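You operate a simulated robot arm through the tools that you are given. There is no shell and no other tool. Be economical: measure what you need, move in short steps, check, and stop when the job is done.

The job below is to be done with a simulated robot arm. You get a single attempt, and the scene is never put back.

JOB
Tighten both clamps on the white pipe and let the pump empty the barrel to LOW.
Fine: valve shut and dial at OFF till both are tight; then red valve open, AUTO; watch the lamp go out.
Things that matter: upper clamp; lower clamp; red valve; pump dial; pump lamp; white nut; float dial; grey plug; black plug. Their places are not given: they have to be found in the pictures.

The check looks at the end state, three seconds after you hand in, the way a careful person would. Anything else that was tipped, shoved, dropped, spilled or broken makes it a failure.

ROBOT AND FRAMES
A 7-joint arm with a two-finger parallel gripper, fixed in place. Base frame: the origin is at the foot of the arm, x ahead of it, y to its left, z up. Readings come in m, degrees, newtons and seconds.
With the tool pointing down near the work surface it reaches from about 0.12 to 0.6 m from the base axis. Its first joint turns from -66.0 to 66.0 degrees. Payload 2.4 kg.
The TCP is the grasp point between the finger pads, 0.03 m short of the fingertips. In the tool frame z runs along the fingers and y along their closing line. Largest opening 0.094 m; finger width 0.028, thickness 0.01; the body of the gripper, 0.05 by 0.096 m, starts 0.055 m behind the TCP.
Orientation is told as [roll, pitch, yaw] about the base's x, y, z axes, in that order, counted from this pose: with the fingers straight down and closing along the base's y, the tool's x points along the base's -x, its y along +y and its z along -z.

CONTROLS
- The arm moves only by the tool send_rows. Its argument "plan" is one flat list of numbers, 6 for each row, row after row: the shift along the tool's x, y, z in units of 25 mm (1.0 is 25 mm), then the turn, a rotation vector about the tool's x, y, z in units of 4 degrees (1.0 is 4 degrees). In form: [tx, ty, tz, ax, ay, az, tx, ty, tz, ax, ay, az, ...]. A call has 1 to 12 rows; each row shifts and turns the commanded pose from where the row before left it, along the tool's axes as they then stand. "hand" is the finger opening in m, from 0 to 0.094, set as the call begins (left out, the last holds). A call with a number of a shift or a turn outside -1 to 1 is refused whole. Rows are played at 5 a second. More than 0.05 m and 8.6 degrees between two rows, or a gripper value outside its range, and nothing of the call is played. A pose out of reach is approached as far as the arm can. The call stops where the force on the tool passes 90 N (or 10 N more than at its start, if that is more) or the arm is blocked; 0.2 s more then pass. Each finger travels about 0.153 m/s and halts on what it meets, pressing with about 29 N; the grip force reading is that of the motor and also rises with nothing between the fingers. The clock runs only during rows and for 0.2 s after the last one: add rows that do not move to give the fingers time. The reply holds the time, the measured pose of the TCP, the force on the tool along the base axes, the opening and the grip force, in the units named above and with some noise.
- Cameras (640 x 400 px; columns grow to the right, rows downward): "scene" is fixed at [0.0591, 0.4877, 1.4731]; the picture's right is [-0.58, -0.81, 0.00], its down [-0.37, 0.26, -0.89] and it looks along [0.72, -0.52, -0.45] (base axes); focal length 236 px, centre (320, 200). "wrist" rides on the gripper at [-0.037, 0, -0.058] in the tool frame; the picture's right is [0.00, -1.00, 0.00], its down [0.97, 0.00, -0.24] and it looks along [0.24, 0.00, 0.97] (tool axes); focal length 218 px, centre (320, 200).
- get_image(camera): a new picture of that camera. No time passes.
- probe_pixels(camera, pixels): for up to 12 pixels [column, row] of the newest picture of that camera ("zoom" is the newest enlarged one), the place [x, y, z] in the base frame of the surface seen there, good to about 0.003 m, but the place of the scene camera against the robot may be out by one fixed shift of up to 0.025 m in any direction. No time passes.
- zoom(camera, box): a new picture of the part [left, top, right, bottom] of that camera's present view, enlarged. No time passes.
- finish_job(): hands the job in; it is judged then, once.

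Work in short steps. Measure before you move; look again where a grasp or a placing could have gone wrong, and mend it. You have 80 turns and 46 pictures in all, those below and enlarged ones among them. Open the gripper and draw the arm clear of the work before you hand the job in, unless the task says otherwise; then end with one line.

The tools are called after "Request:" as name(argument=value, ...) on one line, values as JSON. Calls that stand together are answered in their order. send_rows: Moves the arm, as the interface text tells. Its arguments: {"type":"object","properties":{"plan":{"type":"array","items":{"type":"number"}},"hand":{"type":"number"}},"required":["plan"]} The other tools are called the same way: get_image (camera) takes a picture; probe_pixels (camera, pixels) gives the place of the surface under pixels of a picture; zoom (camera, box) takes an enlarged picture of a part of a camera's view; finish_job () hands the job in.

At the start:

```text
t: 0.0
tcp_pos: [0.3709, 0.1407, 1.3371]
ee_rot: [0.0, 0.0, 0.0]
force: [0.2, 0.6, 0.2]
finger_gap: 0.0937
finger_force: 0.1
```

scene: 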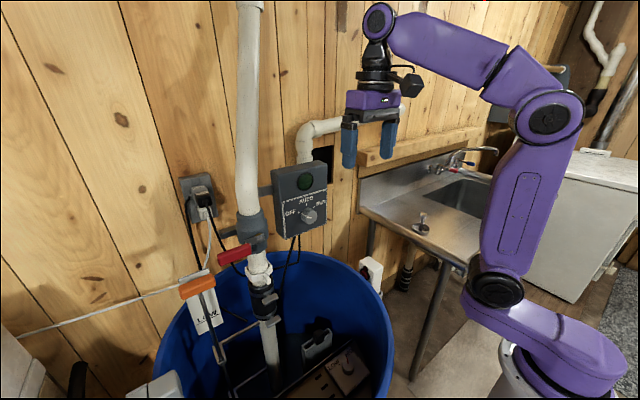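
wrist: 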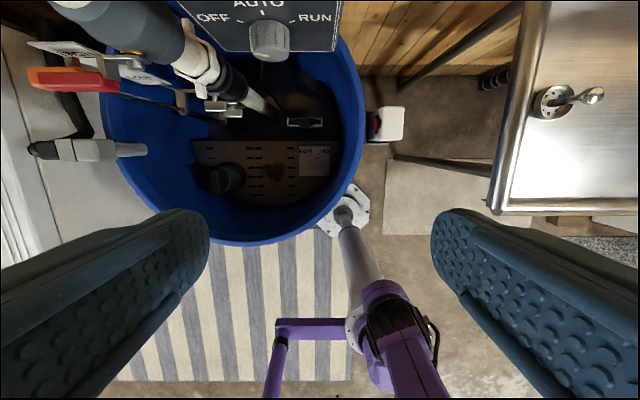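

The scene shows the white pipe at column ~260, the red valve at (235,253), the pump box with its dial at (308,215), and clamps near (260,275) and (268,310). I'll zoom in on these.

Request:
zoom(camera="scene", box=[160, 150, 400, 300])

Request:
zoom(camera="scene", box=[150, 240, 406, 400])

Request:
zoom(camera="wrist", box=[20, 0, 360, 212])

```text
2.67 times, centred on (280, 225) of scene
```

zoom: 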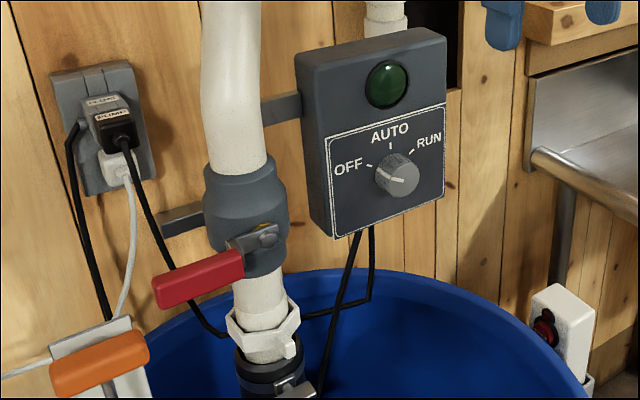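

```text
2.50 times, centred on (278, 320) of scene
```

zoom: 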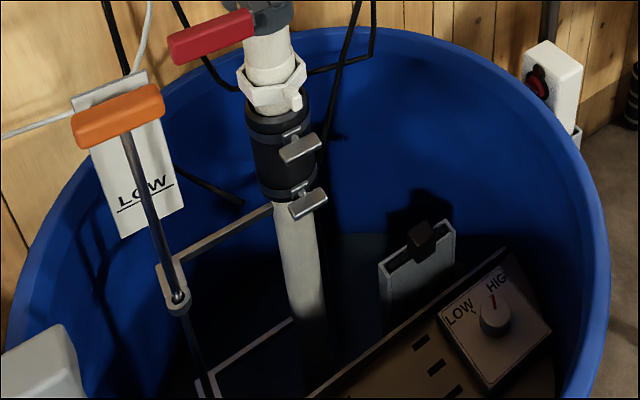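

```text
1.88 times, centred on (190, 106) of wrist
```

zoom: 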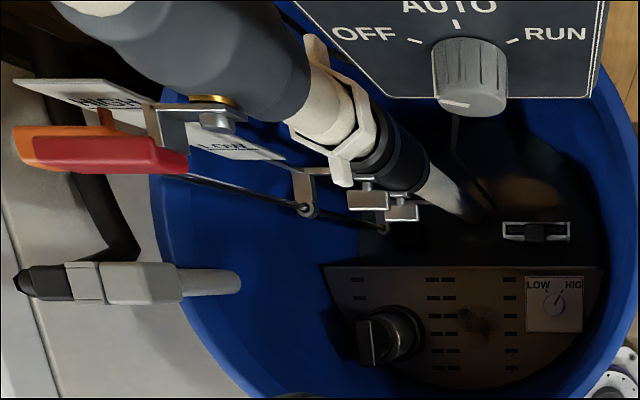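

The first zooms show the plugs at (205,195), labelled, the float dial inside the barrel, and the clamp T-keys. I'll look closer at the labels and the clamps.

Request:
zoom(camera="scene", box=[170, 160, 250, 210])

Request:
zoom(camera="scene", box=[230, 250, 310, 340])

Request:
zoom(camera="scene", box=[270, 170, 350, 220])

Request:
zoom(camera="scene", box=[300, 340, 380, 390])

Request:
zoom(camera="wrist", box=[150, 20, 310, 120])

```text
8.00 times, centred on (210, 185) of scene
```

zoom: 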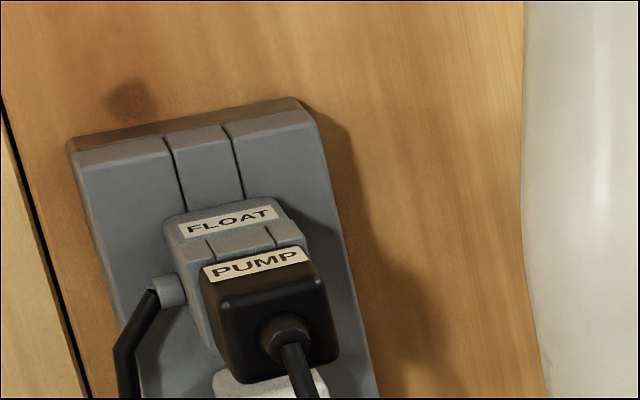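

```text
4.44 times, centred on (270, 295) of scene
```

zoom: 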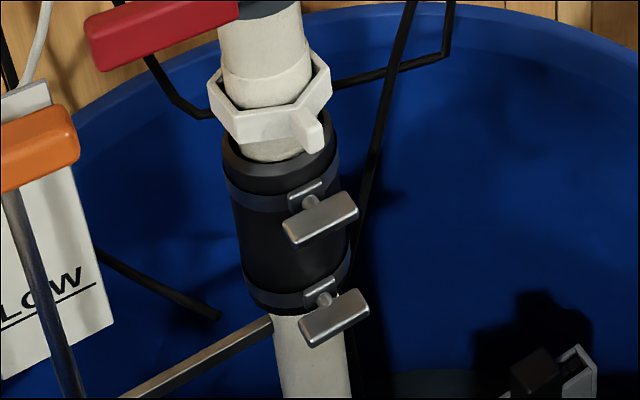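

```text
8.00 times, centred on (310, 195) of scene
```

zoom: 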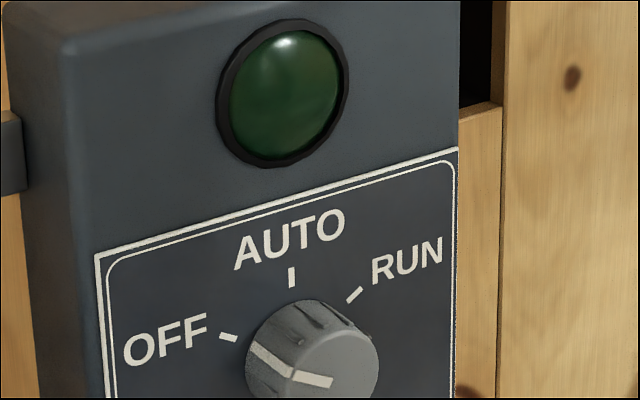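

```text
8.00 times, centred on (340, 365) of scene
```

zoom: 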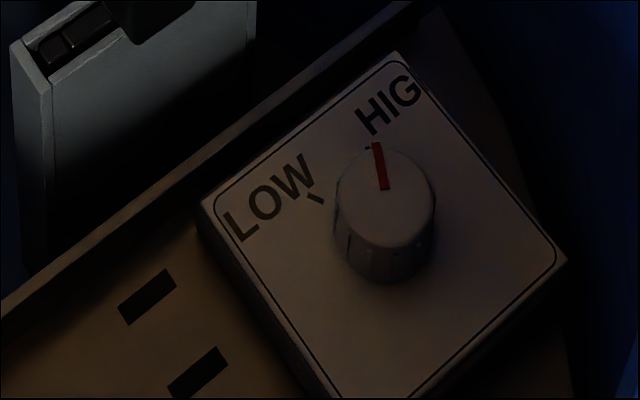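

```text
4.00 times, centred on (230, 70) of wrist
```

zoom: 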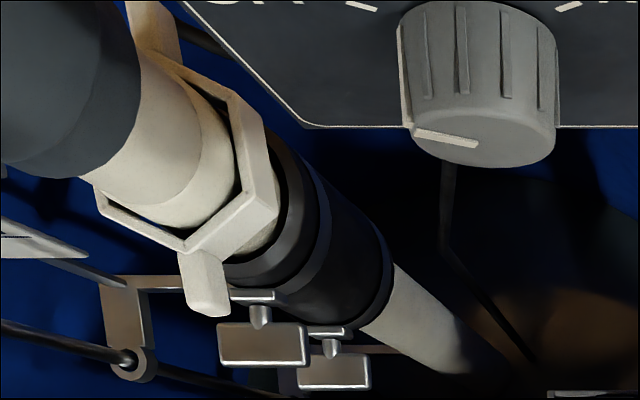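

The dial's white mark points at OFF, the float dial's red mark is at HIGH, and the valve handle is crosswise (shut). Next I measure with the wrist camera, which is free of the fixed shift: clamp keys, nut, valve and dial, plus the same points in the scene camera to find the shift.

Request:
probe_pixels(camera="zoom", pixels=[[224, 345], [300, 345], [262, 330], [303, 372], [365, 372], [335, 355], [258, 312], [331, 345], [205, 295], [480, 150], [410, 132], [320, 250]])

Request:
probe_pixels(camera="wrist", pixels=[[40, 78], [112, 80], [118, 62], [60, 68], [250, 50], [288, 50], [250, 5], [320, 20], [300, 45], [316, 152], [226, 105], [240, 110]])

Request:
probe_pixels(camera="scene", pixels=[[296, 303], [310, 297], [302, 301], [297, 326], [311, 320], [303, 323], [222, 260], [248, 250], [309, 216], [304, 181], [201, 286], [340, 366]])

```text
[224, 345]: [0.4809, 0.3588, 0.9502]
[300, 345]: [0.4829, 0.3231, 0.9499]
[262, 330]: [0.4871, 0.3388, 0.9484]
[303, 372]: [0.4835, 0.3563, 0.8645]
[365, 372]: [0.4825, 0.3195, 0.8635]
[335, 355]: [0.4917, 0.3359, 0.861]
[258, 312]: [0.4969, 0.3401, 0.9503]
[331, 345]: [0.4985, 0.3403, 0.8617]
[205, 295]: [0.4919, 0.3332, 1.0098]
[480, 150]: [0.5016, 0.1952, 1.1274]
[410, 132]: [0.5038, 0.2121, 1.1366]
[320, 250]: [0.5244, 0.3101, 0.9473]
```

```text
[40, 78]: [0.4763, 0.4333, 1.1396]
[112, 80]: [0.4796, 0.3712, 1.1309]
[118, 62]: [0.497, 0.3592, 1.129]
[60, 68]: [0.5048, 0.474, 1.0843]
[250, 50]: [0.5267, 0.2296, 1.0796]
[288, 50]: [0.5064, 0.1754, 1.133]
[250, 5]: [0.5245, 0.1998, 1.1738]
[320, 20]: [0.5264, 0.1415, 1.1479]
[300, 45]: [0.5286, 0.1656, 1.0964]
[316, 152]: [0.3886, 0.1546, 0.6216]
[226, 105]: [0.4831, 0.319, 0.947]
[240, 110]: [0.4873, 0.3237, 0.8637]
```

```text
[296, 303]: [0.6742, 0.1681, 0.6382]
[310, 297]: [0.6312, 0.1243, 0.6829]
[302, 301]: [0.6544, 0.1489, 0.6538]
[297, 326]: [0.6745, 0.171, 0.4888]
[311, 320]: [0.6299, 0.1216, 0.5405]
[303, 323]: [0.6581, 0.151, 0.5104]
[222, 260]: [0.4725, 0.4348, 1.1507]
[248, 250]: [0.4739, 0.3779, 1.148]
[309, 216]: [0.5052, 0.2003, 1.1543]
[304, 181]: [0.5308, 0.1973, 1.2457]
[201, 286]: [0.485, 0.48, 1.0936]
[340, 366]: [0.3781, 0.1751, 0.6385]
```

Upper key is about (0.482, 0.340, 0.950) and the lower about (0.483, 0.338, 0.864), both bars lying along y with their stems along x. I now probe the barrel rim, rod, pipe, and surroundings for clearance.

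Request:
probe_pixels(camera="wrist", pixels=[[240, 240], [130, 180], [340, 180], [110, 120], [360, 110], [90, 150], [145, 150], [60, 240], [180, 100], [350, 215], [310, 340], [35, 150]])

Request:
probe_pixels(camera="scene", pixels=[[200, 300], [225, 365], [257, 270], [262, 300], [268, 340], [150, 385], [375, 370], [330, 255], [263, 296], [206, 300], [275, 296], [275, 318]])

```text
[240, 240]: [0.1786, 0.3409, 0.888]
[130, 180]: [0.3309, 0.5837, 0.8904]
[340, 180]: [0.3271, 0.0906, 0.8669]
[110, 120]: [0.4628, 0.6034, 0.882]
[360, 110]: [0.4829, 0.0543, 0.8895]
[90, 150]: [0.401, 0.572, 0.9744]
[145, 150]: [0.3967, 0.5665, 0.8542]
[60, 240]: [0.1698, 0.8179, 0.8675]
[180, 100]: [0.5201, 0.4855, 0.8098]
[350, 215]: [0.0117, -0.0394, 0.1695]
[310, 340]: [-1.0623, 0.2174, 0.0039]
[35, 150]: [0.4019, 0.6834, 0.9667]
```

```text
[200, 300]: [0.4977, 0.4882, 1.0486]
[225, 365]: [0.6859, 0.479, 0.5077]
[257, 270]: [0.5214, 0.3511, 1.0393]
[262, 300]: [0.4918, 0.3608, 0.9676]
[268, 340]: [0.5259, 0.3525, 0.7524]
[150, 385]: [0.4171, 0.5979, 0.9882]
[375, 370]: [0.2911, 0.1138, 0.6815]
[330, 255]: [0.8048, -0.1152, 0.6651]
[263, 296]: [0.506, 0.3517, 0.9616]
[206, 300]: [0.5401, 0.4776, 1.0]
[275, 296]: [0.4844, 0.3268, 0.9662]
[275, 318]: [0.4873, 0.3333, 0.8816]
```

The rim sits at z≈0.89 with its front at x≈0.18, so a horizontal approach along +x to the keys should be clear. I pitch the tool from down to forward at this height, in two 45° calls.

Request:
send_rows(plan=[0, 0, 0, 0, -0.9375, 0, 0, 0, 0, 0, -0.9375, 0, 0, 0, 0, 0, -0.9375, 0, 0, 0, 0, 0, -0.9375, 0, 0, 0, 0, 0, -0.9375, 0, 0, 0, 0, 0, -0.9375, 0, 0, 0, 0, 0, -0.9375, 0, 0, 0, 0, 0, -0.9375, 0, 0, 0, 0, 0, -0.9375, 0, 0, 0, 0, 0, -0.9375, 0, 0, 0, 0, 0, -0.9375, 0, 0, 0, 0, 0, -0.9375, 0], hand=0.05)

Request:
send_rows(plan=[0, 0, 0, 0, -0.9375, 0, 0, 0, 0, 0, -0.9375, 0, 0, 0, 0, 0, -0.9375, 0, 0, 0, 0, 0, -0.9375, 0, 0, 0, 0, 0, -0.9375, 0, 0, 0, 0, 0, -0.9375, 0, 0, 0, 0, 0, -0.9375, 0, 0, 0, 0, 0, -0.9375, 0, 0, 0, 0, 0, -0.9375, 0, 0, 0, 0, 0, -0.9375, 0, 0, 0, 0, 0, -0.9375, 0, 0, 0, 0, 0, -0.9375, 0])

```text
t: 2.6
tcp_pos: [0.3713, 0.1405, 1.3363]
ee_rot: [0.1, -45.0, -0.1]
force: [-0.1, 0.5, -0.5]
finger_gap: 0.0501
finger_force: 0.0
```

```text
t: 5.2
tcp_pos: [0.3716, 0.14, 1.3364]
ee_rot: [-140.7, -89.9, 140.8]
force: [0.6, 0.3, -1.0]
finger_gap: 0.0499
finger_force: 0.1
```

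The tool now points forward and pose is held well. I shift +y by 0.2 m and descend to z≈0.95, keeping the fingertips at x≈0.40.

Request:
send_rows(plan=[0, 1, 0, 0, 0, 0, 0, 1, 0, 0, 0, 0, 1, 1, 0, 0, 0, 0, 1, 1, 0, 0, 0, 0, 1, 1, 0, 0, 0, 0, 1, 1, 0, 0, 0, 0, 1, 1, 0, 0, 0, 0, 1, 1, 0, 0, 0, 0, 1, 0, 0, 0, 0, 0, 1, 0, 0, 0, 0, 0, 1, 0, 0, 0, 0, 0])

Request:
get_image(camera="scene")

Request:
get_image(camera="wrist")

```text
t: 7.6
tcp_pos: [0.3707, 0.3396, 1.1107]
ee_rot: [101.5, -89.9, -101.5]
force: [-0.7, -0.6, -0.6]
finger_gap: 0.0499
finger_force: 0.2
```

```text
35 pictures are left
```

scene: 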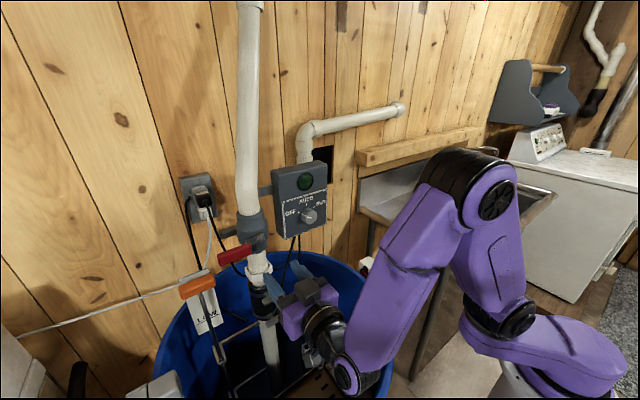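

```text
34 pictures are left
```

wrist: 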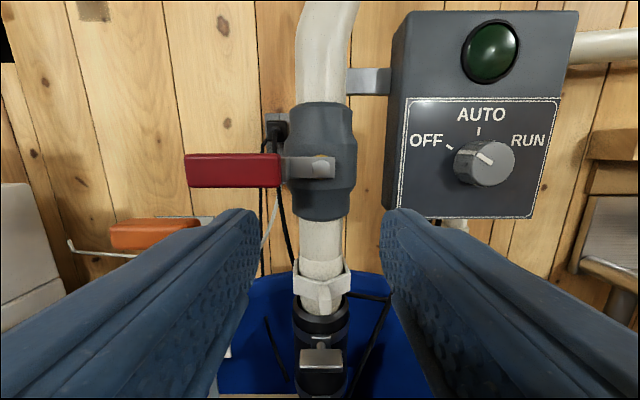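

The wrist view shows the upper key at (321,358) straight ahead and below. I roll the hand −90° so the fingers close vertically, which leaves the clockwise turn range free.

Request:
send_rows(plan=[0, 0, 0, 0, 0, -0.9375, 0, 0, 0, 0, 0, -0.9375, 0, 0, 0, 0, 0, -0.9375, 0, 0, 0, 0, 0, -0.9375, 0, 0, 0, 0, 0, -0.9375, 0, 0, 0, 0, 0, -0.9375, 0, 0, 0, 0, 0, -0.9375, 0, 0, 0, 0, 0, -0.9375, 0, 0, 0, 0, 0, -0.9375, 0, 0, 0, 0, 0, -0.9375, 0, 0, 0, 0, 0, -0.9375, 0, 0, 0, 0, 0, -0.9375])

Request:
send_rows(plan=[0, 0, 0, 0, 0, -0.9375, 0, 0, 0, 0, 0, -0.9375, 0, 0, 0, 0, 0, -0.9375, 0, 0, 0, 0, 0, -0.9375, 0, 0, 0, 0, 0, -0.9375, 0, 0, 0, 0, 0, -0.9375, 0, 0, 0, 0, 0, -0.9375, 0, 0, 0, 0, 0, -0.9375, 0, 0, 0, 0, 0, -0.9375, 0, 0, 0, 0, 0, -0.9375, 0, 0, 0, 0, 0, -0.9375, 0, 0, 0, 0, 0, -0.9375])

```text
t: 10.2
tcp_pos: [0.3704, 0.3401, 1.1105]
ee_rot: [-90.0, -44.8, 89.9]
force: [0.8, 0.9, 0.5]
finger_gap: 0.0499
finger_force: 0.0
```

```text
t: 12.8
tcp_pos: [0.3718, 0.3405, 1.1097]
ee_rot: [-90.0, 0.1, 90.0]
force: [-0.4, -0.3, 1.1]
finger_gap: 0.05
finger_force: 0.0
```

Roll worked. I descend 0.16 m to z≈0.95 while advancing to x≈0.41, fingertips at 0.44.

Request:
send_rows(plan=[0, 0.8, 0.2, 0, 0, 0, 0, 0.8, 0.2, 0, 0, 0, 0, 0.8, 0.2, 0, 0, 0, 0, 0.8, 0.2, 0, 0, 0, 0, 0.8, 0.2, 0, 0, 0, 0, 0.8, 0.2, 0, 0, 0, 0, 0.8, 0.2, 0, 0, 0, 0, 0.8, 0.2, 0, 0, 0])

Request:
get_image(camera="wrist")

Request:
get_image(camera="scene")

```text
t: 14.6
tcp_pos: [0.4112, 0.3412, 0.9502]
ee_rot: [-89.9, -0.1, 89.9]
force: [-0.9, -0.1, 0.2]
finger_gap: 0.0501
finger_force: 0.0
```

```text
33 pictures are left
```

wrist: 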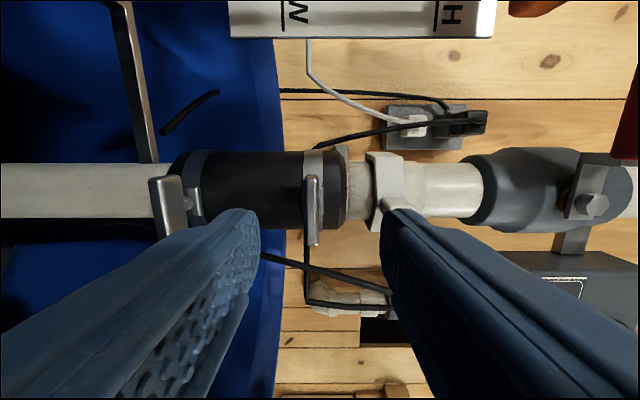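

```text
32 pictures are left
```

scene: 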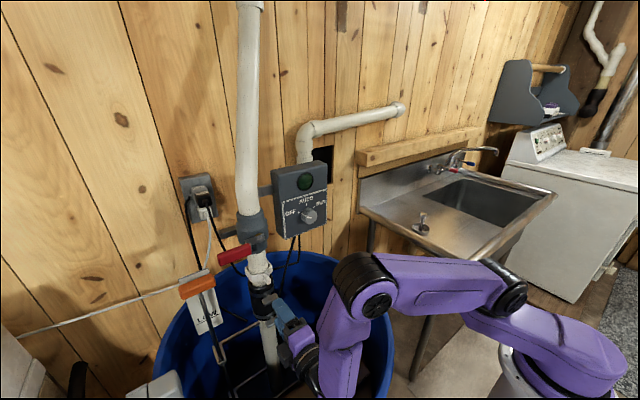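

The upper key is at (312,210) between the finger tips; I probe it and the lower key exactly.

Request:
zoom(camera="wrist", box=[130, 130, 430, 318])

Request:
probe_pixels(camera="wrist", pixels=[[311, 180], [311, 240], [307, 210], [315, 210], [311, 210], [154, 205], [170, 180], [175, 230], [189, 205], [400, 220], [323, 195], [338, 200]])

```text
2.13 times, centred on (280, 224) of wrist
```

zoom: 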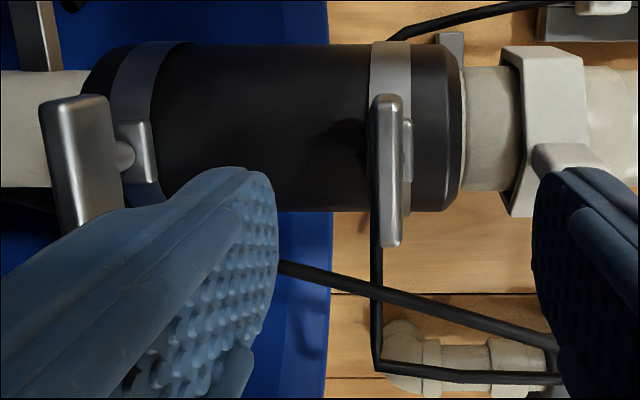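

```text
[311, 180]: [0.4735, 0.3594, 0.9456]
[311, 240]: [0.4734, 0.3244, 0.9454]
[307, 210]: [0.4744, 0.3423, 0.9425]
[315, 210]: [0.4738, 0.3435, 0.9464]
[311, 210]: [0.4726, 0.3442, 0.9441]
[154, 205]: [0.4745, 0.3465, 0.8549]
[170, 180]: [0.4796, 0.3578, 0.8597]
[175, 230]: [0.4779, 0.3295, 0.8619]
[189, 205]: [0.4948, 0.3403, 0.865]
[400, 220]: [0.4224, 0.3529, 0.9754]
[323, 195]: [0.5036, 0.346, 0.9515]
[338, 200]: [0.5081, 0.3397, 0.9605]
```

Key bar: x 0.474–0.487, y 0.320–0.361, z ≈0.9455. I lower 4.5 mm, advance to x=0.464 (fingertips 0.494, short of the band), then close.

Request:
send_rows(plan=[0, 0.18, 0, 0, 0, 0, 0, 0, 0.7, 0, 0, 0, 0, 0, 0.7, 0, 0, 0, 0, 0, 0.7, 0, 0, 0])

Request:
send_rows(plan=[0, 0, 0, 0, 0, 0, 0, 0, 0, 0, 0, 0, 0, 0, 0, 0, 0, 0], hand=0.0)

Request:
get_image(camera="wrist")

```text
t: 15.6
tcp_pos: [0.4646, 0.3397, 0.9466]
ee_rot: [-90.0, 0.0, 89.9]
force: [-0.6, -0.2, -0.1]
finger_gap: 0.05
finger_force: 0.1
```

```text
t: 16.4
tcp_pos: [0.4645, 0.3408, 0.9457]
ee_rot: [-89.9, 0.1, 90.0]
force: [7.0, 3.6, -13.5]
finger_gap: 0.0095
finger_force: 43.1
```

```text
30 pictures are left
```

wrist: 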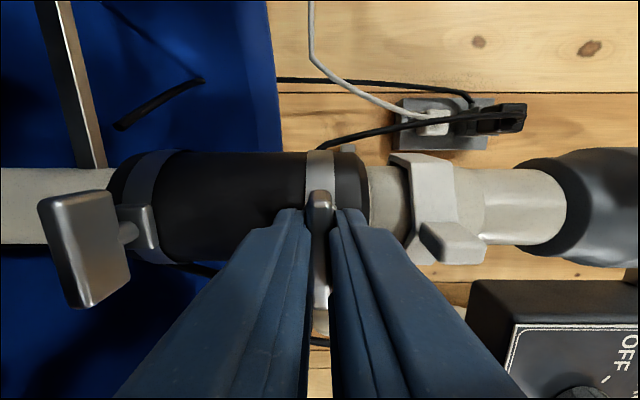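

Key gripped (gap 9.5 mm). I turn it clockwise about +x in a first 22° step and watch the forces.

Request:
send_rows(plan=[0, 0, 0, 0, 0, 0.9375, 0, 0, 0, 0, 0, 0.9375, 0, 0, 0, 0, 0, 0.9375, 0, 0, 0, 0, 0, 0.9375, 0, 0, 0, 0, 0, 0.9375, 0, 0, 0, 0, 0, 0.9375])

Request:
get_image(camera="wrist")

```text
t: 17.8
tcp_pos: [0.464, 0.3404, 0.9456]
ee_rot: [-89.8, -22.4, 89.8]
force: [-1.5, -6.8, -18.2]
finger_gap: 0.0093
finger_force: 43.0
```

```text
29 pictures are left
```

wrist: 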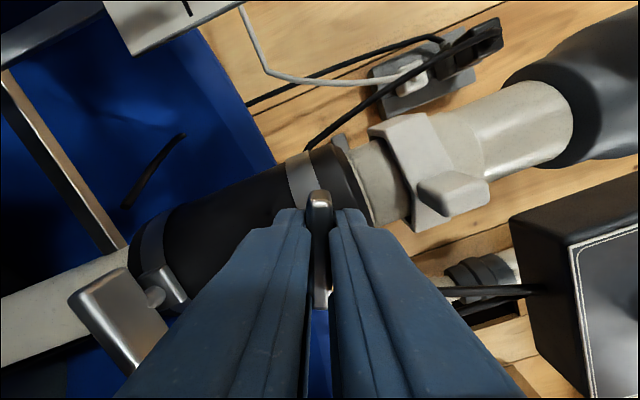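

The key follows the hand freely. I continue 45° clockwise.

Request:
send_rows(plan=[0, 0, 0, 0, 0, 0.9375, 0, 0, 0, 0, 0, 0.9375, 0, 0, 0, 0, 0, 0.9375, 0, 0, 0, 0, 0, 0.9375, 0, 0, 0, 0, 0, 0.9375, 0, 0, 0, 0, 0, 0.9375, 0, 0, 0, 0, 0, 0.9375, 0, 0, 0, 0, 0, 0.9375, 0, 0, 0, 0, 0, 0.9375, 0, 0, 0, 0, 0, 0.9375, 0, 0, 0, 0, 0, 0.9375, 0, 0, 0, 0, 0, 0.9375])

Request:
get_image(camera="wrist")

```text
t: 20.4
tcp_pos: [0.4653, 0.3402, 0.9463]
ee_rot: [-89.4, -67.6, 89.3]
force: [-3.2, -10.0, -17.6]
finger_gap: 0.0093
finger_force: 43.2
```

```text
28 pictures are left
```

wrist: 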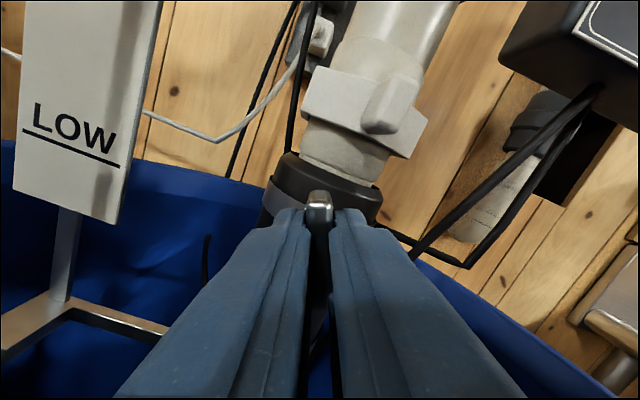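

67° turned with no extra resistance. I continue 45° more, comparing commanded and measured angle.

Request:
send_rows(plan=[0, 0, 0, 0, 0, 0.9375, 0, 0, 0, 0, 0, 0.9375, 0, 0, 0, 0, 0, 0.9375, 0, 0, 0, 0, 0, 0.9375, 0, 0, 0, 0, 0, 0.9375, 0, 0, 0, 0, 0, 0.9375])

Request:
send_rows(plan=[0, 0, 0, 0, 0, 0.9375, 0, 0, 0, 0, 0, 0.9375, 0, 0, 0, 0, 0, 0.9375, 0, 0, 0, 0, 0, 0.9375, 0, 0, 0, 0, 0, 0.9375, 0, 0, 0, 0, 0, 0.9375])

Request:
get_image(camera="wrist")

```text
t: 21.8
tcp_pos: [0.4641, 0.3392, 0.9458]
ee_rot: [-43.8, -89.8, 43.6]
force: [-1.2, -12.2, -14.4]
finger_gap: 0.0105
finger_force: 44.4
```

```text
t: 23.2
tcp_pos: [0.4644, 0.3407, 0.9472]
ee_rot: [90.7, -67.8, -90.7]
force: [-3.5, -11.7, 7.1]
finger_gap: 0.0229
finger_force: 44.9
```

```text
27 pictures are left
```

wrist: 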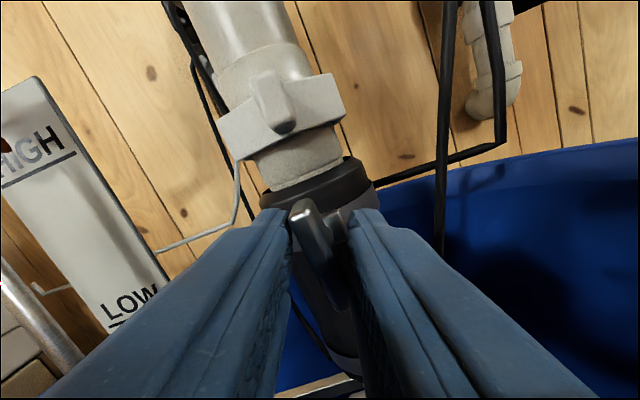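

The gap widened from 10 to 23 mm, so the key stopped at ~90°, upright: it's tight. I open the fingers, back off 6 cm along −x and look.

Request:
send_rows(plan=[0, 0, 0, 0, 0, 0, 0, 0, 0, 0, 0, 0, 0, 0, -0.8, 0, 0, 0, 0, 0, -0.8, 0, 0, 0, 0, 0, -0.8, 0, 0, 0], hand=0.05)

Request:
get_image(camera="wrist")

```text
t: 24.4
tcp_pos: [0.4039, 0.3402, 0.9459]
ee_rot: [90.0, -67.5, -90.1]
force: [0.8, 0.6, -0.6]
finger_gap: 0.0503
finger_force: 0.2
```

```text
26 pictures are left
```

wrist: 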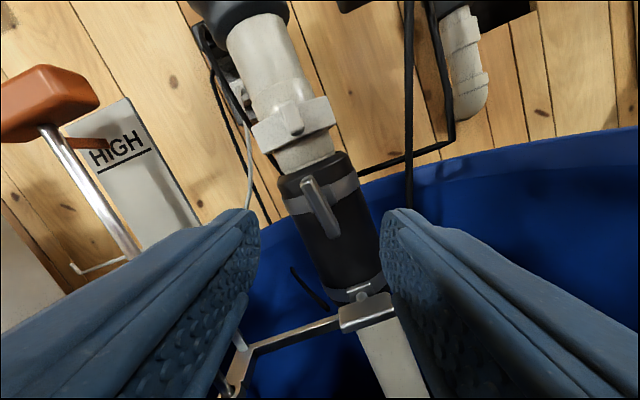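

The upper key is now upright along the pipe, and the lower key at (367,315) still lies flat. I roll back −112.5° to have the fingers close vertically again, in three calls.

Request:
send_rows(plan=[0, 0, 0, 0, 0, -0.9375, 0, 0, 0, 0, 0, -0.9375, 0, 0, 0, 0, 0, -0.9375, 0, 0, 0, 0, 0, -0.9375, 0, 0, 0, 0, 0, -0.9375, 0, 0, 0, 0, 0, -0.9375, 0, 0, 0, 0, 0, -0.9375, 0, 0, 0, 0, 0, -0.9375, 0, 0, 0, 0, 0, -0.9375, 0, 0, 0, 0, 0, -0.9375])

Request:
send_rows(plan=[0, 0, 0, 0, 0, -0.9375, 0, 0, 0, 0, 0, -0.9375, 0, 0, 0, 0, 0, -0.9375, 0, 0, 0, 0, 0, -0.9375, 0, 0, 0, 0, 0, -0.9375, 0, 0, 0, 0, 0, -0.9375, 0, 0, 0, 0, 0, -0.9375, 0, 0, 0, 0, 0, -0.9375, 0, 0, 0, 0, 0, -0.9375, 0, 0, 0, 0, 0, -0.9375])

Request:
send_rows(plan=[0, 0, 0, 0, 0, -0.9375, 0, 0, 0, 0, 0, -0.9375, 0, 0, 0, 0, 0, -0.9375, 0, 0, 0, 0, 0, -0.9375, 0, 0, 0, 0, 0, -0.9375, 0, 0, 0, 0, 0, -0.9375, 0, 0, 0, 0, 0, -0.9375, 0, 0, 0, 0, 0, -0.9375, 0, 0, 0, 0, 0, -0.9375, 0, 0, 0, 0, 0, -0.9375])

Request:
zoom(camera="scene", box=[150, 220, 438, 400])

```text
t: 26.6
tcp_pos: [0.4038, 0.3396, 0.9479]
ee_rot: [-89.9, -74.9, 90.1]
force: [-0.2, 0.5, -1.1]
finger_gap: 0.0501
finger_force: 0.0
```

```text
t: 28.8
tcp_pos: [0.4036, 0.3408, 0.9463]
ee_rot: [-90.0, -37.3, 90.0]
force: [0.4, 0.0, -0.6]
finger_gap: 0.0498
finger_force: 0.0
```

```text
t: 31.0
tcp_pos: [0.4036, 0.3411, 0.9462]
ee_rot: [-89.9, 0.0, 89.9]
force: [0.6, 0.9, -0.5]
finger_gap: 0.0501
finger_force: 0.1
```

```text
2.22 times, centred on (294, 310) of scene
```

zoom: 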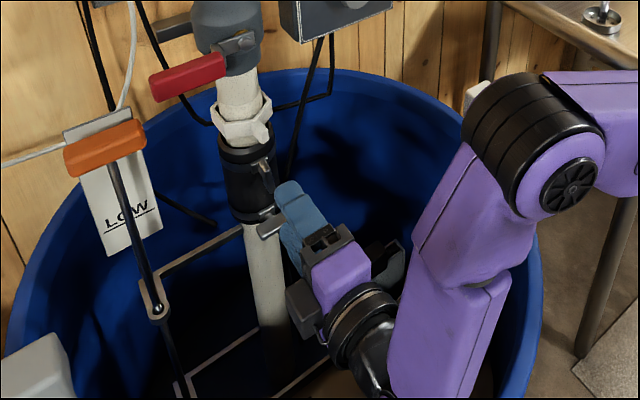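

I probe the arm's wrist and forearm to judge clearance from the front rim before going 87 mm lower.

Request:
probe_pixels(camera="zoom", pixels=[[290, 200], [340, 275], [365, 320], [380, 360], [390, 390], [430, 330], [420, 390], [440, 250], [500, 110], [530, 280], [300, 300], [500, 200]])

Request:
get_image(camera="scene")

```text
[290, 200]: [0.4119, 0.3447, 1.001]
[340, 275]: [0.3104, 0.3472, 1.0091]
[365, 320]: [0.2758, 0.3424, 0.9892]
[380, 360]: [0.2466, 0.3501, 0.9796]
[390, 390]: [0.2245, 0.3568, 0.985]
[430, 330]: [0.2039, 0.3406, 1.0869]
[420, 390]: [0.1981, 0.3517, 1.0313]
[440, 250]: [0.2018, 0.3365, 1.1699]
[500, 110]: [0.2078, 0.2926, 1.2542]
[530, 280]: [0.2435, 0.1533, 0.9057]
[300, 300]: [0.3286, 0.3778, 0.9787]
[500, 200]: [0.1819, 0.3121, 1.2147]
```

```text
24 pictures are left
```

scene: 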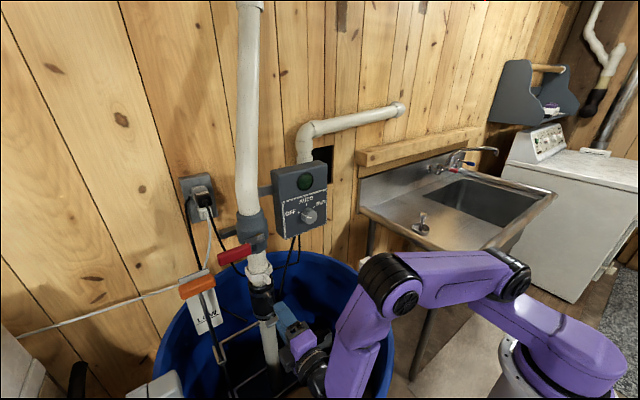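

The forearm hangs nearly vertical with its rear at x≈0.20 for TCP x=0.404, and moves forward with it. I advance to x=0.432 first (forearm rear ≈0.225 vs rim 0.18), then descend halfway and check.

Request:
send_rows(plan=[0, 0, 0.56, 0, 0, 0, 0, 0, 0.56, 0, 0, 0, 0, 0.5, 0, 0, 0, 0, 0, 0.5, 0, 0, 0, 0, 0, 0.5, 0, 0, 0, 0])

Request:
zoom(camera="scene", box=[150, 220, 438, 400])

Request:
probe_pixels(camera="zoom", pixels=[[430, 330], [400, 390], [420, 390], [440, 390], [440, 360], [440, 250]])

```text
t: 32.2
tcp_pos: [0.4316, 0.3402, 0.9079]
ee_rot: [-89.9, 0.0, 89.9]
force: [0.6, -0.7, 0.7]
finger_gap: 0.0501
finger_force: 0.0
```

```text
2.22 times, centred on (294, 310) of scene
```

zoom: 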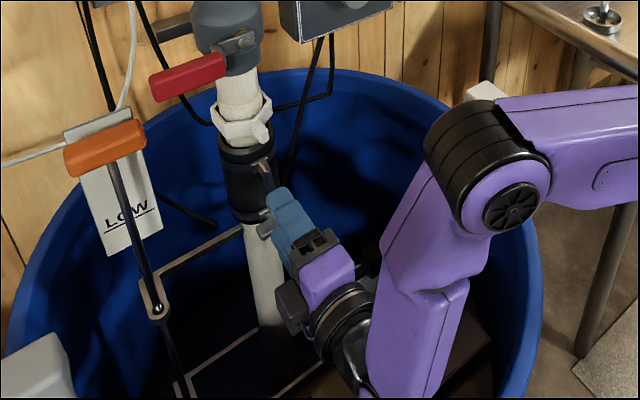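

```text
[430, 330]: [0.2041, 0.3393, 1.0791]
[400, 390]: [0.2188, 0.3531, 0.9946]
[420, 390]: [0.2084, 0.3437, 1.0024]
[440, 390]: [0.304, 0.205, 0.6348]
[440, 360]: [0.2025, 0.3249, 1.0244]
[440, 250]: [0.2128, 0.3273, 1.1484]
```

Clearance to the rim holds at about 2–3 cm. I descend the remaining 49 mm to z≈0.859 and re-probe the lower key from the wrist camera.

Request:
send_rows(plan=[0, 0.65, 0.08, 0, 0, 0, 0, 0.65, 0.08, 0, 0, 0, 0, 0.65, 0, 0, 0, 0])

Request:
get_image(camera="wrist")

Request:
probe_pixels(camera="wrist", pixels=[[320, 180], [320, 200], [320, 220], [320, 235], [325, 200], [315, 200], [310, 210], [330, 210]])

```text
t: 33.0
tcp_pos: [0.4355, 0.3404, 0.8592]
ee_rot: [-89.9, 0.0, 90.0]
force: [-0.3, -0.1, -0.9]
finger_gap: 0.0499
finger_force: 0.0
```

```text
22 pictures are left
```

wrist: 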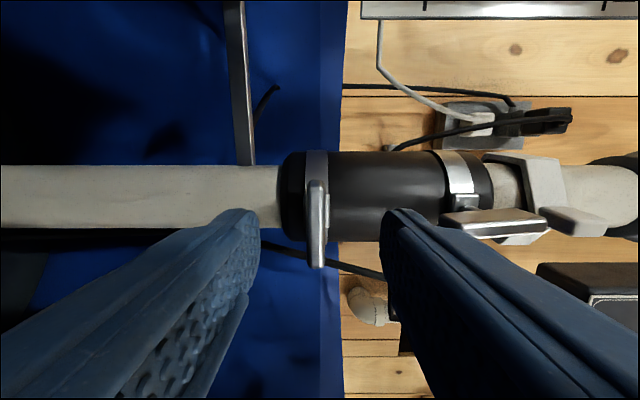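

```text
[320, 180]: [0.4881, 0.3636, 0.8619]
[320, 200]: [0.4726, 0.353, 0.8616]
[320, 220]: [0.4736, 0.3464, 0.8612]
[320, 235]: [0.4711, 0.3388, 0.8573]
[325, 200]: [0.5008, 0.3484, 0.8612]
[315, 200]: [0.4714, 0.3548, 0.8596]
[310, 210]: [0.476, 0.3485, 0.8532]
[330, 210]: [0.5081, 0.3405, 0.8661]
```

The lower key is centred at z≈0.858, in line with the TCP. I advance to x=0.464, close, then turn clockwise 45°.

Request:
send_rows(plan=[0, 0.03, 0.57, 0, 0, 0, 0, 0, 0.57, 0, 0, 0])

Request:
send_rows(plan=[0, 0, 0, 0, 0, 0, 0, 0, 0, 0, 0, 0, 0, 0, 0, 0, 0, 0], hand=0.0)

Request:
send_rows(plan=[0, 0, 0, 0, 0, 0.9375, 0, 0, 0, 0, 0, 0.9375, 0, 0, 0, 0, 0, 0.9375, 0, 0, 0, 0, 0, 0.9375, 0, 0, 0, 0, 0, 0.9375, 0, 0, 0, 0, 0, 0.9375, 0, 0, 0, 0, 0, 0.9375, 0, 0, 0, 0, 0, 0.9375, 0, 0, 0, 0, 0, 0.9375, 0, 0, 0, 0, 0, 0.9375, 0, 0, 0, 0, 0, 0.9375, 0, 0, 0, 0, 0, 0.9375])

Request:
get_image(camera="wrist")

```text
t: 33.6
tcp_pos: [0.4646, 0.3408, 0.8601]
ee_rot: [-90.0, 0.1, 89.9]
force: [0.2, 0.0, 0.7]
finger_gap: 0.0498
finger_force: 0.1
```

```text
t: 34.4
tcp_pos: [0.4647, 0.3408, 0.8588]
ee_rot: [-89.8, 0.1, 90.1]
force: [7.9, 3.7, -16.4]
finger_gap: 0.0092
finger_force: 43.0
```

```text
t: 37.0
tcp_pos: [0.465, 0.339, 0.8585]
ee_rot: [-89.6, -45.1, 89.7]
force: [4.1, -0.5, -18.5]
finger_gap: 0.0095
finger_force: 43.4
```

```text
21 pictures are left
```

wrist: 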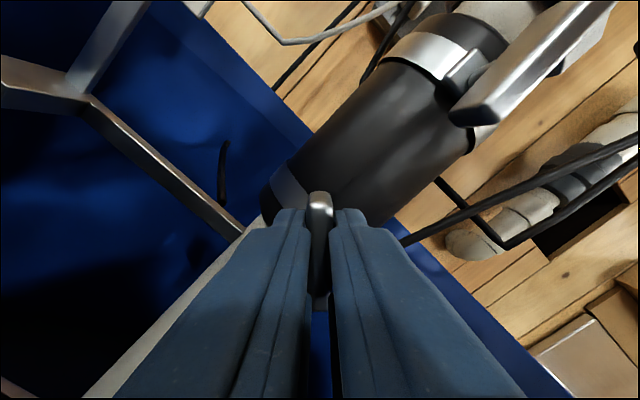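

The key follows. I turn a further 45°, then 11° more to seat it against its stop.

Request:
send_rows(plan=[0, 0, 0, 0, 0, 0.9375, 0, 0, 0, 0, 0, 0.9375, 0, 0, 0, 0, 0, 0.9375, 0, 0, 0, 0, 0, 0.9375, 0, 0, 0, 0, 0, 0.9375, 0, 0, 0, 0, 0, 0.9375, 0, 0, 0, 0, 0, 0.9375, 0, 0, 0, 0, 0, 0.9375, 0, 0, 0, 0, 0, 0.9375, 0, 0, 0, 0, 0, 0.9375, 0, 0, 0, 0, 0, 0.9375, 0, 0, 0, 0, 0, 0.9375])

Request:
send_rows(plan=[0, 0, 0, 0, 0, 0.9375, 0, 0, 0, 0, 0, 0.9375, 0, 0, 0, 0, 0, 0.9375])

```text
t: 39.6
tcp_pos: [0.4646, 0.3401, 0.8578]
ee_rot: [-94.1, -89.8, 94.2]
force: [-3.3, -8.2, -8.2]
finger_gap: 0.0106
finger_force: 43.8
```

```text
t: 40.4
tcp_pos: [0.4643, 0.3404, 0.8597]
ee_rot: [90.8, -78.8, -90.8]
force: [-0.5, -10.6, -0.7]
finger_gap: 0.0161
finger_force: 45.0
```

Gap widened to 16 mm: the lower key is at its stop too. I open, roll back 11°, retreat and rise to z≈1.10 to look at everything.

Request:
send_rows(plan=[0, 0, 0, 0, 0, 0, 0, 0, 0, 0, 0, 0, 0, 0, -0.65, 0, 0, 0, 0, 0, -0.65, 0, 0, 0, 0, 0, 0, 0, 0, -0.9375, 0, 0, 0, 0, 0, -0.9375, 0, 0, 0, 0, 0, -0.9375], hand=0.05)

Request:
send_rows(plan=[-1, 0, 0, 0, 0, 0, -1, 0, 0, 0, 0, 0, -1, 0, 0, 0, 0, 0, -1, 0, 0, 0, 0, 0, -1, 0, -0.5, 0, 0, 0, -1, 0, -1, 0, 0, 0, -1, 0, -1, 0, 0, 0, -1, 0, -1, 0, 0, 0, -1, 0, -1, 0, 0, 0, -1, 0, 0, 0, 0, 0])

Request:
get_image(camera="wrist")

```text
t: 42.0
tcp_pos: [0.4324, 0.3408, 0.8596]
ee_rot: [-102.8, -89.9, 102.8]
force: [-0.6, 0.0, -0.5]
finger_gap: 0.0502
finger_force: 0.1
```

```text
t: 44.2
tcp_pos: [0.3174, 0.34, 1.1103]
ee_rot: [-83.1, -90.0, 83.1]
force: [-0.5, 0.4, -0.3]
finger_gap: 0.0498
finger_force: 0.1
```

```text
20 pictures are left
```

wrist: 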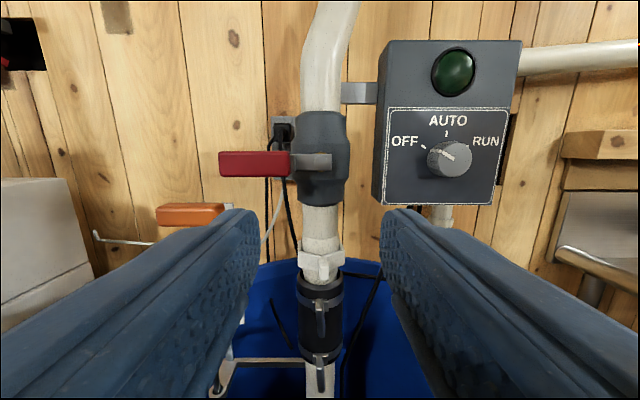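

Both keys are upright (320,318) and (319,372). Now the valve: handle at (254,163), lever to (325,162). I zoom and probe it and the dial.

Request:
zoom(camera="wrist", box=[200, 90, 360, 190])

Request:
probe_pixels(camera="wrist", pixels=[[222, 163], [254, 153], [254, 163], [254, 175], [288, 163], [300, 162], [318, 162], [329, 162], [320, 120], [320, 185], [453, 153], [430, 120]])

Request:
zoom(camera="wrist", box=[370, 100, 530, 200])

Request:
probe_pixels(camera="zoom", pixels=[[280, 215], [330, 250], [380, 190], [230, 220], [320, 180], [370, 260], [270, 270], [320, 300], [310, 130], [215, 185], [300, 185], [340, 215]])

```text
4.00 times, centred on (280, 140) of wrist
```

zoom: 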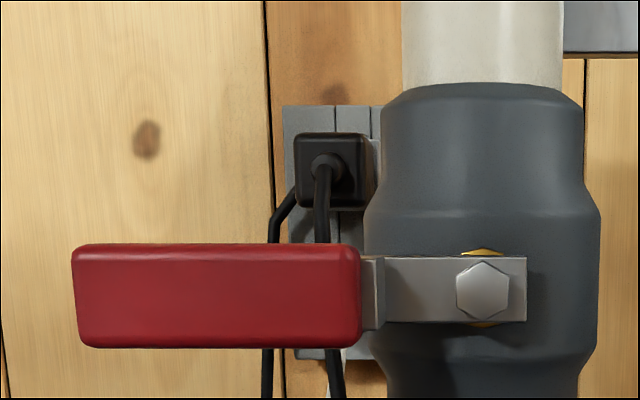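

```text
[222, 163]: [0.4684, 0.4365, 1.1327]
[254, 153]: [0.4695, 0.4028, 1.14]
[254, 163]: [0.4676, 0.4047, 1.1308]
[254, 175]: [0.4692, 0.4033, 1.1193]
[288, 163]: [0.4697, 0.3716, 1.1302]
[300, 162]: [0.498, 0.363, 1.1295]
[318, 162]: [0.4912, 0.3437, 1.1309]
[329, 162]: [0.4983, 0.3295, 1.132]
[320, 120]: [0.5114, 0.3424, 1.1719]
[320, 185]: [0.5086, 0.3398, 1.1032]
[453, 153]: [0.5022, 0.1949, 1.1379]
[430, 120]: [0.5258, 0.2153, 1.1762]
```

```text
4.00 times, centred on (450, 150) of wrist
```

zoom: 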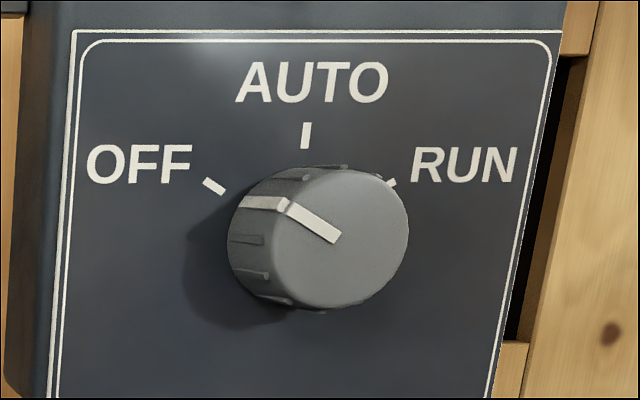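

```text
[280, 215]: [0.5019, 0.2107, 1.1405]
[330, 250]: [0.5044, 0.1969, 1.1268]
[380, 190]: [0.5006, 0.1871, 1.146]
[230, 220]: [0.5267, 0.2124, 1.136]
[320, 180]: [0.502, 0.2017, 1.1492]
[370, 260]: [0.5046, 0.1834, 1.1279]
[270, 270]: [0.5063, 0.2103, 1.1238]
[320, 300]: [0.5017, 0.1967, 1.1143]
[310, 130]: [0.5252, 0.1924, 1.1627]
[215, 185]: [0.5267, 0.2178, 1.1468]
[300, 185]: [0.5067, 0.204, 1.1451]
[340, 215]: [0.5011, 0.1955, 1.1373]
```

The valve pivot is at (y 0.3405, z 1.131) and its handle spans y 0.370–0.438. A valve normally opens anticlockwise, so the handle should swing down. I roll the hand +90° to grip the handle across its height.

Request:
send_rows(plan=[0, 0, 0, 0, 0, 0.9375, 0, 0, 0, 0, 0, 0.9375, 0, 0, 0, 0, 0, 0.9375, 0, 0, 0, 0, 0, 0.9375, 0, 0, 0, 0, 0, 0.9375, 0, 0, 0, 0, 0, 0.9375, 0, 0, 0, 0, 0, 0.9375, 0, 0, 0, 0, 0, 0.9375, 0, 0, 0, 0, 0, 0.9375, 0, 0, 0, 0, 0, 0.9375, 0, 0, 0, 0, 0, 0.9375, 0, 0, 0, 0, 0, 0.9375])

Request:
send_rows(plan=[0, 0, 0, 0, 0, 0.9375, 0, 0, 0, 0, 0, 0.9375, 0, 0, 0, 0, 0, 0.9375, 0, 0, 0, 0, 0, 0.9375, 0, 0, 0, 0, 0, 0.9375, 0, 0, 0, 0, 0, 0.9375, 0, 0, 0, 0, 0, 0.9375, 0, 0, 0, 0, 0, 0.9375, 0, 0, 0, 0, 0, 0.9375, 0, 0, 0, 0, 0, 0.9375, 0, 0, 0, 0, 0, 0.9375, 0, 0, 0, 0, 0, 0.9375])

```text
t: 46.8
tcp_pos: [0.3317, 0.3774, 1.1361]
ee_rot: [89.8, -45.1, -90.1]
force: [-0.2, -0.5, 0.3]
finger_gap: 0.0501
finger_force: 0.0
out of reach, approached as far as the arm can: row 10, 11, 12
```

```text
t: 49.4
tcp_pos: [0.3585, 0.4577, 1.1935]
ee_rot: [89.5, -0.8, -90.0]
force: [-0.6, 0.0, 0.3]
finger_gap: 0.05
finger_force: 0.1
out of reach, approached as far as the arm can: row 1, 2, 3, 4, 5, 6, 7, 8, 9, 12
```

Roll +90° here runs into a joint limit, and the hand drifted off in free space. I roll back to 0 and will instead push the handle with closed fingers.

Request:
send_rows(plan=[0, 0, 0, 0, 0, -0.9375, 0, 0, 0, 0, 0, -0.9375, 0, 0, 0, 0, 0, -0.9375, 0, 0, 0, 0, 0, -0.9375, 0, 0, 0, 0, 0, -0.9375, 0, 0, 0, 0, 0, -0.9375, 0, 0, 0, 0, 0, -0.9375, 0, 0, 0, 0, 0, -0.9375, 0, 0, 0, 0, 0, -0.9375, 0, 0, 0, 0, 0, -0.9375, 0, 0, 0, 0, 0, -0.9375, 0, 0, 0, 0, 0, -0.9375], hand=0.0)

Request:
send_rows(plan=[0, 0, 0, 0, 0, -0.9375, 0, 0, 0, 0, 0, -0.9375, 0, 0, 0, 0, 0, -0.9375, 0, 0, 0, 0, 0, -0.9375, 0, 0, 0, 0, 0, -0.9375, 0, 0, 0, 0, 0, -0.9375, 0, 0, 0, 0, 0, -0.9375, 0, 0, 0, 0, 0, -0.9375, 0, 0, 0, 0, 0, -0.9375, 0, 0, 0, 0, 0, -0.9375, 0, 0, 0, 0, 0, -0.9375, 0, 0, 0, 0, 0, -0.9375])

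```text
t: 52.0
tcp_pos: [0.3596, 0.4569, 1.1945]
ee_rot: [90.0, -45.0, -90.2]
force: [-0.7, -0.4, 1.0]
finger_gap: 0.0
finger_force: 28.9
```

```text
t: 54.6
tcp_pos: [0.3577, 0.4573, 1.1953]
ee_rot: [-101.8, -89.8, 101.6]
force: [-0.6, -0.1, 0.0]
finger_gap: 0.0001
finger_force: 28.7
```

Back at roll 0 with fingers closed. I move to y=0.42, z=1.165 ahead of the handle and take a picture to check the clearance to the orange handle.

Request:
send_rows(plan=[0.6, -0.75, 0.3, 0, 0, 0, 0.6, -0.75, 0.3, 0, 0, 0])

Request:
get_image(camera="wrist")

Request:
probe_pixels(camera="wrist", pixels=[[340, 262], [320, 245], [320, 228], [300, 228], [340, 228], [370, 235], [270, 305], [250, 320], [220, 320], [355, 232], [380, 230], [290, 240]])

```text
t: 55.2
tcp_pos: [0.373, 0.4184, 1.1639]
ee_rot: [149.2, -90.0, -149.1]
force: [-0.6, -0.1, 0.0]
finger_gap: 0.0
finger_force: 29.1
```

```text
17 pictures are left
```

wrist: 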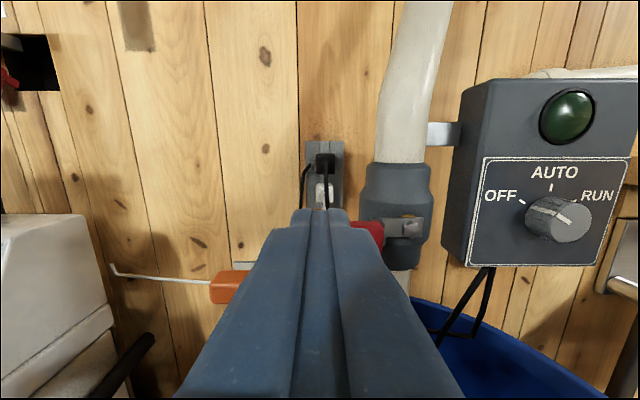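

```text
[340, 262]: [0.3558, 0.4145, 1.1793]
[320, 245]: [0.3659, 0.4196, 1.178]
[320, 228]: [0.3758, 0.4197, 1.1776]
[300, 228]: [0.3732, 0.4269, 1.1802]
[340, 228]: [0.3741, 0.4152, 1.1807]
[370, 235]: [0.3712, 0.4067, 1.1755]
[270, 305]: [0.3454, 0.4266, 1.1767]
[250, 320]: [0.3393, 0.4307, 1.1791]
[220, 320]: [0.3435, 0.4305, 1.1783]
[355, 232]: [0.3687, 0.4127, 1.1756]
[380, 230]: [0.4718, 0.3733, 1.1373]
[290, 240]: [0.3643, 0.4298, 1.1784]
```

I check the orange float handle's right end from the scene camera view, since the swing passes near it.

Request:
zoom(camera="scene", box=[170, 200, 298, 300])

Request:
probe_pixels(camera="scene", pixels=[[182, 290], [190, 287], [200, 284], [212, 281], [200, 290], [212, 286]])

Request:
probe_pixels(camera="wrist", pixels=[[215, 290], [230, 290], [240, 280], [235, 298], [222, 275]])

```text
4.00 times, centred on (234, 250) of scene
```

zoom: 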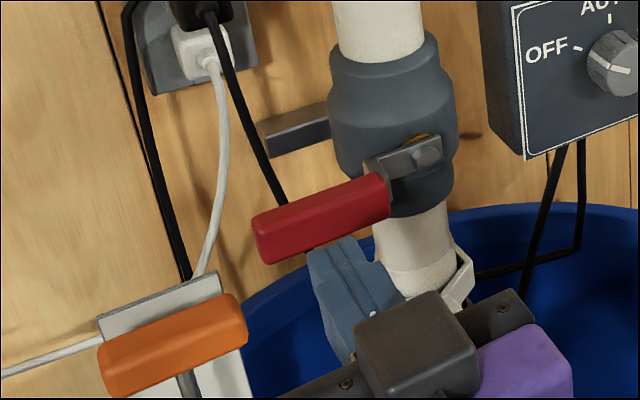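

```text
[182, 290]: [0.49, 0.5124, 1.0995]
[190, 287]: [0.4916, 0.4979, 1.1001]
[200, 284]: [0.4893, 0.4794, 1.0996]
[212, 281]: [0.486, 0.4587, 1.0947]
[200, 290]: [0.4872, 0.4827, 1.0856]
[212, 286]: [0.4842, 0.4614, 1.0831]
```

```text
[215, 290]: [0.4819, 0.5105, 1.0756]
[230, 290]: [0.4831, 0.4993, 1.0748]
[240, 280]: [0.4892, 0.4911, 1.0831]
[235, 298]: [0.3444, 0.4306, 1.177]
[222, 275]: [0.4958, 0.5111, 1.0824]
```

The orange end is at y≈0.45, 1.5 cm outside my swing. I shift to y=0.4105 and advance over the handle to x=0.456.

Request:
send_rows(plan=[0, -0.32, 0.83, 0, 0, 0, 0, 0, 0.83, 0, 0, 0, 0, 0, 0.83, 0, 0, 0, 0, 0, 0.83, 0, 0, 0, 0.2, 0, 0, 0, 0, 0])

Request:
send_rows(plan=[0.1855, 0.066, 0, 0, 0, -0.9375, 0.1855, 0.066, 0, 0, 0, -0.9375, 0.1855, 0.066, 0, 0, 0, -0.9375, 0.1855, 0.066, 0, 0, 0, -0.9375])

Request:
zoom(camera="scene", box=[170, 200, 298, 300])

```text
t: 56.4
tcp_pos: [0.4566, 0.4112, 1.1594]
ee_rot: [164.7, -90.0, -164.9]
force: [0.0, 0.5, -0.7]
finger_gap: 0.0
finger_force: 29.1
```

```text
t: 57.4
tcp_pos: [0.4567, 0.4158, 1.1548]
ee_rot: [-96.5, -76.0, 96.1]
force: [-8.6, -8.5, 55.6]
finger_gap: 0.0
finger_force: 29.1
```

```text
4.00 times, centred on (234, 250) of scene
```

zoom: 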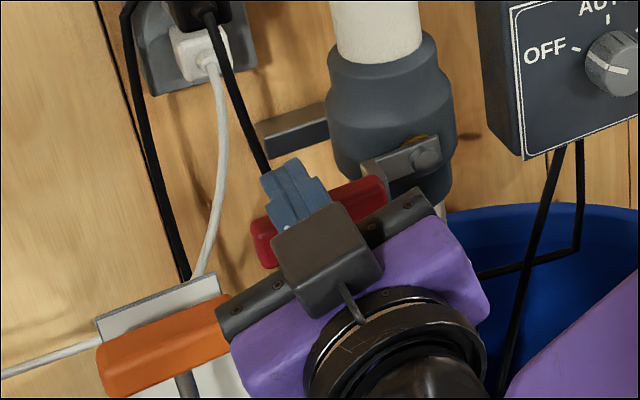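

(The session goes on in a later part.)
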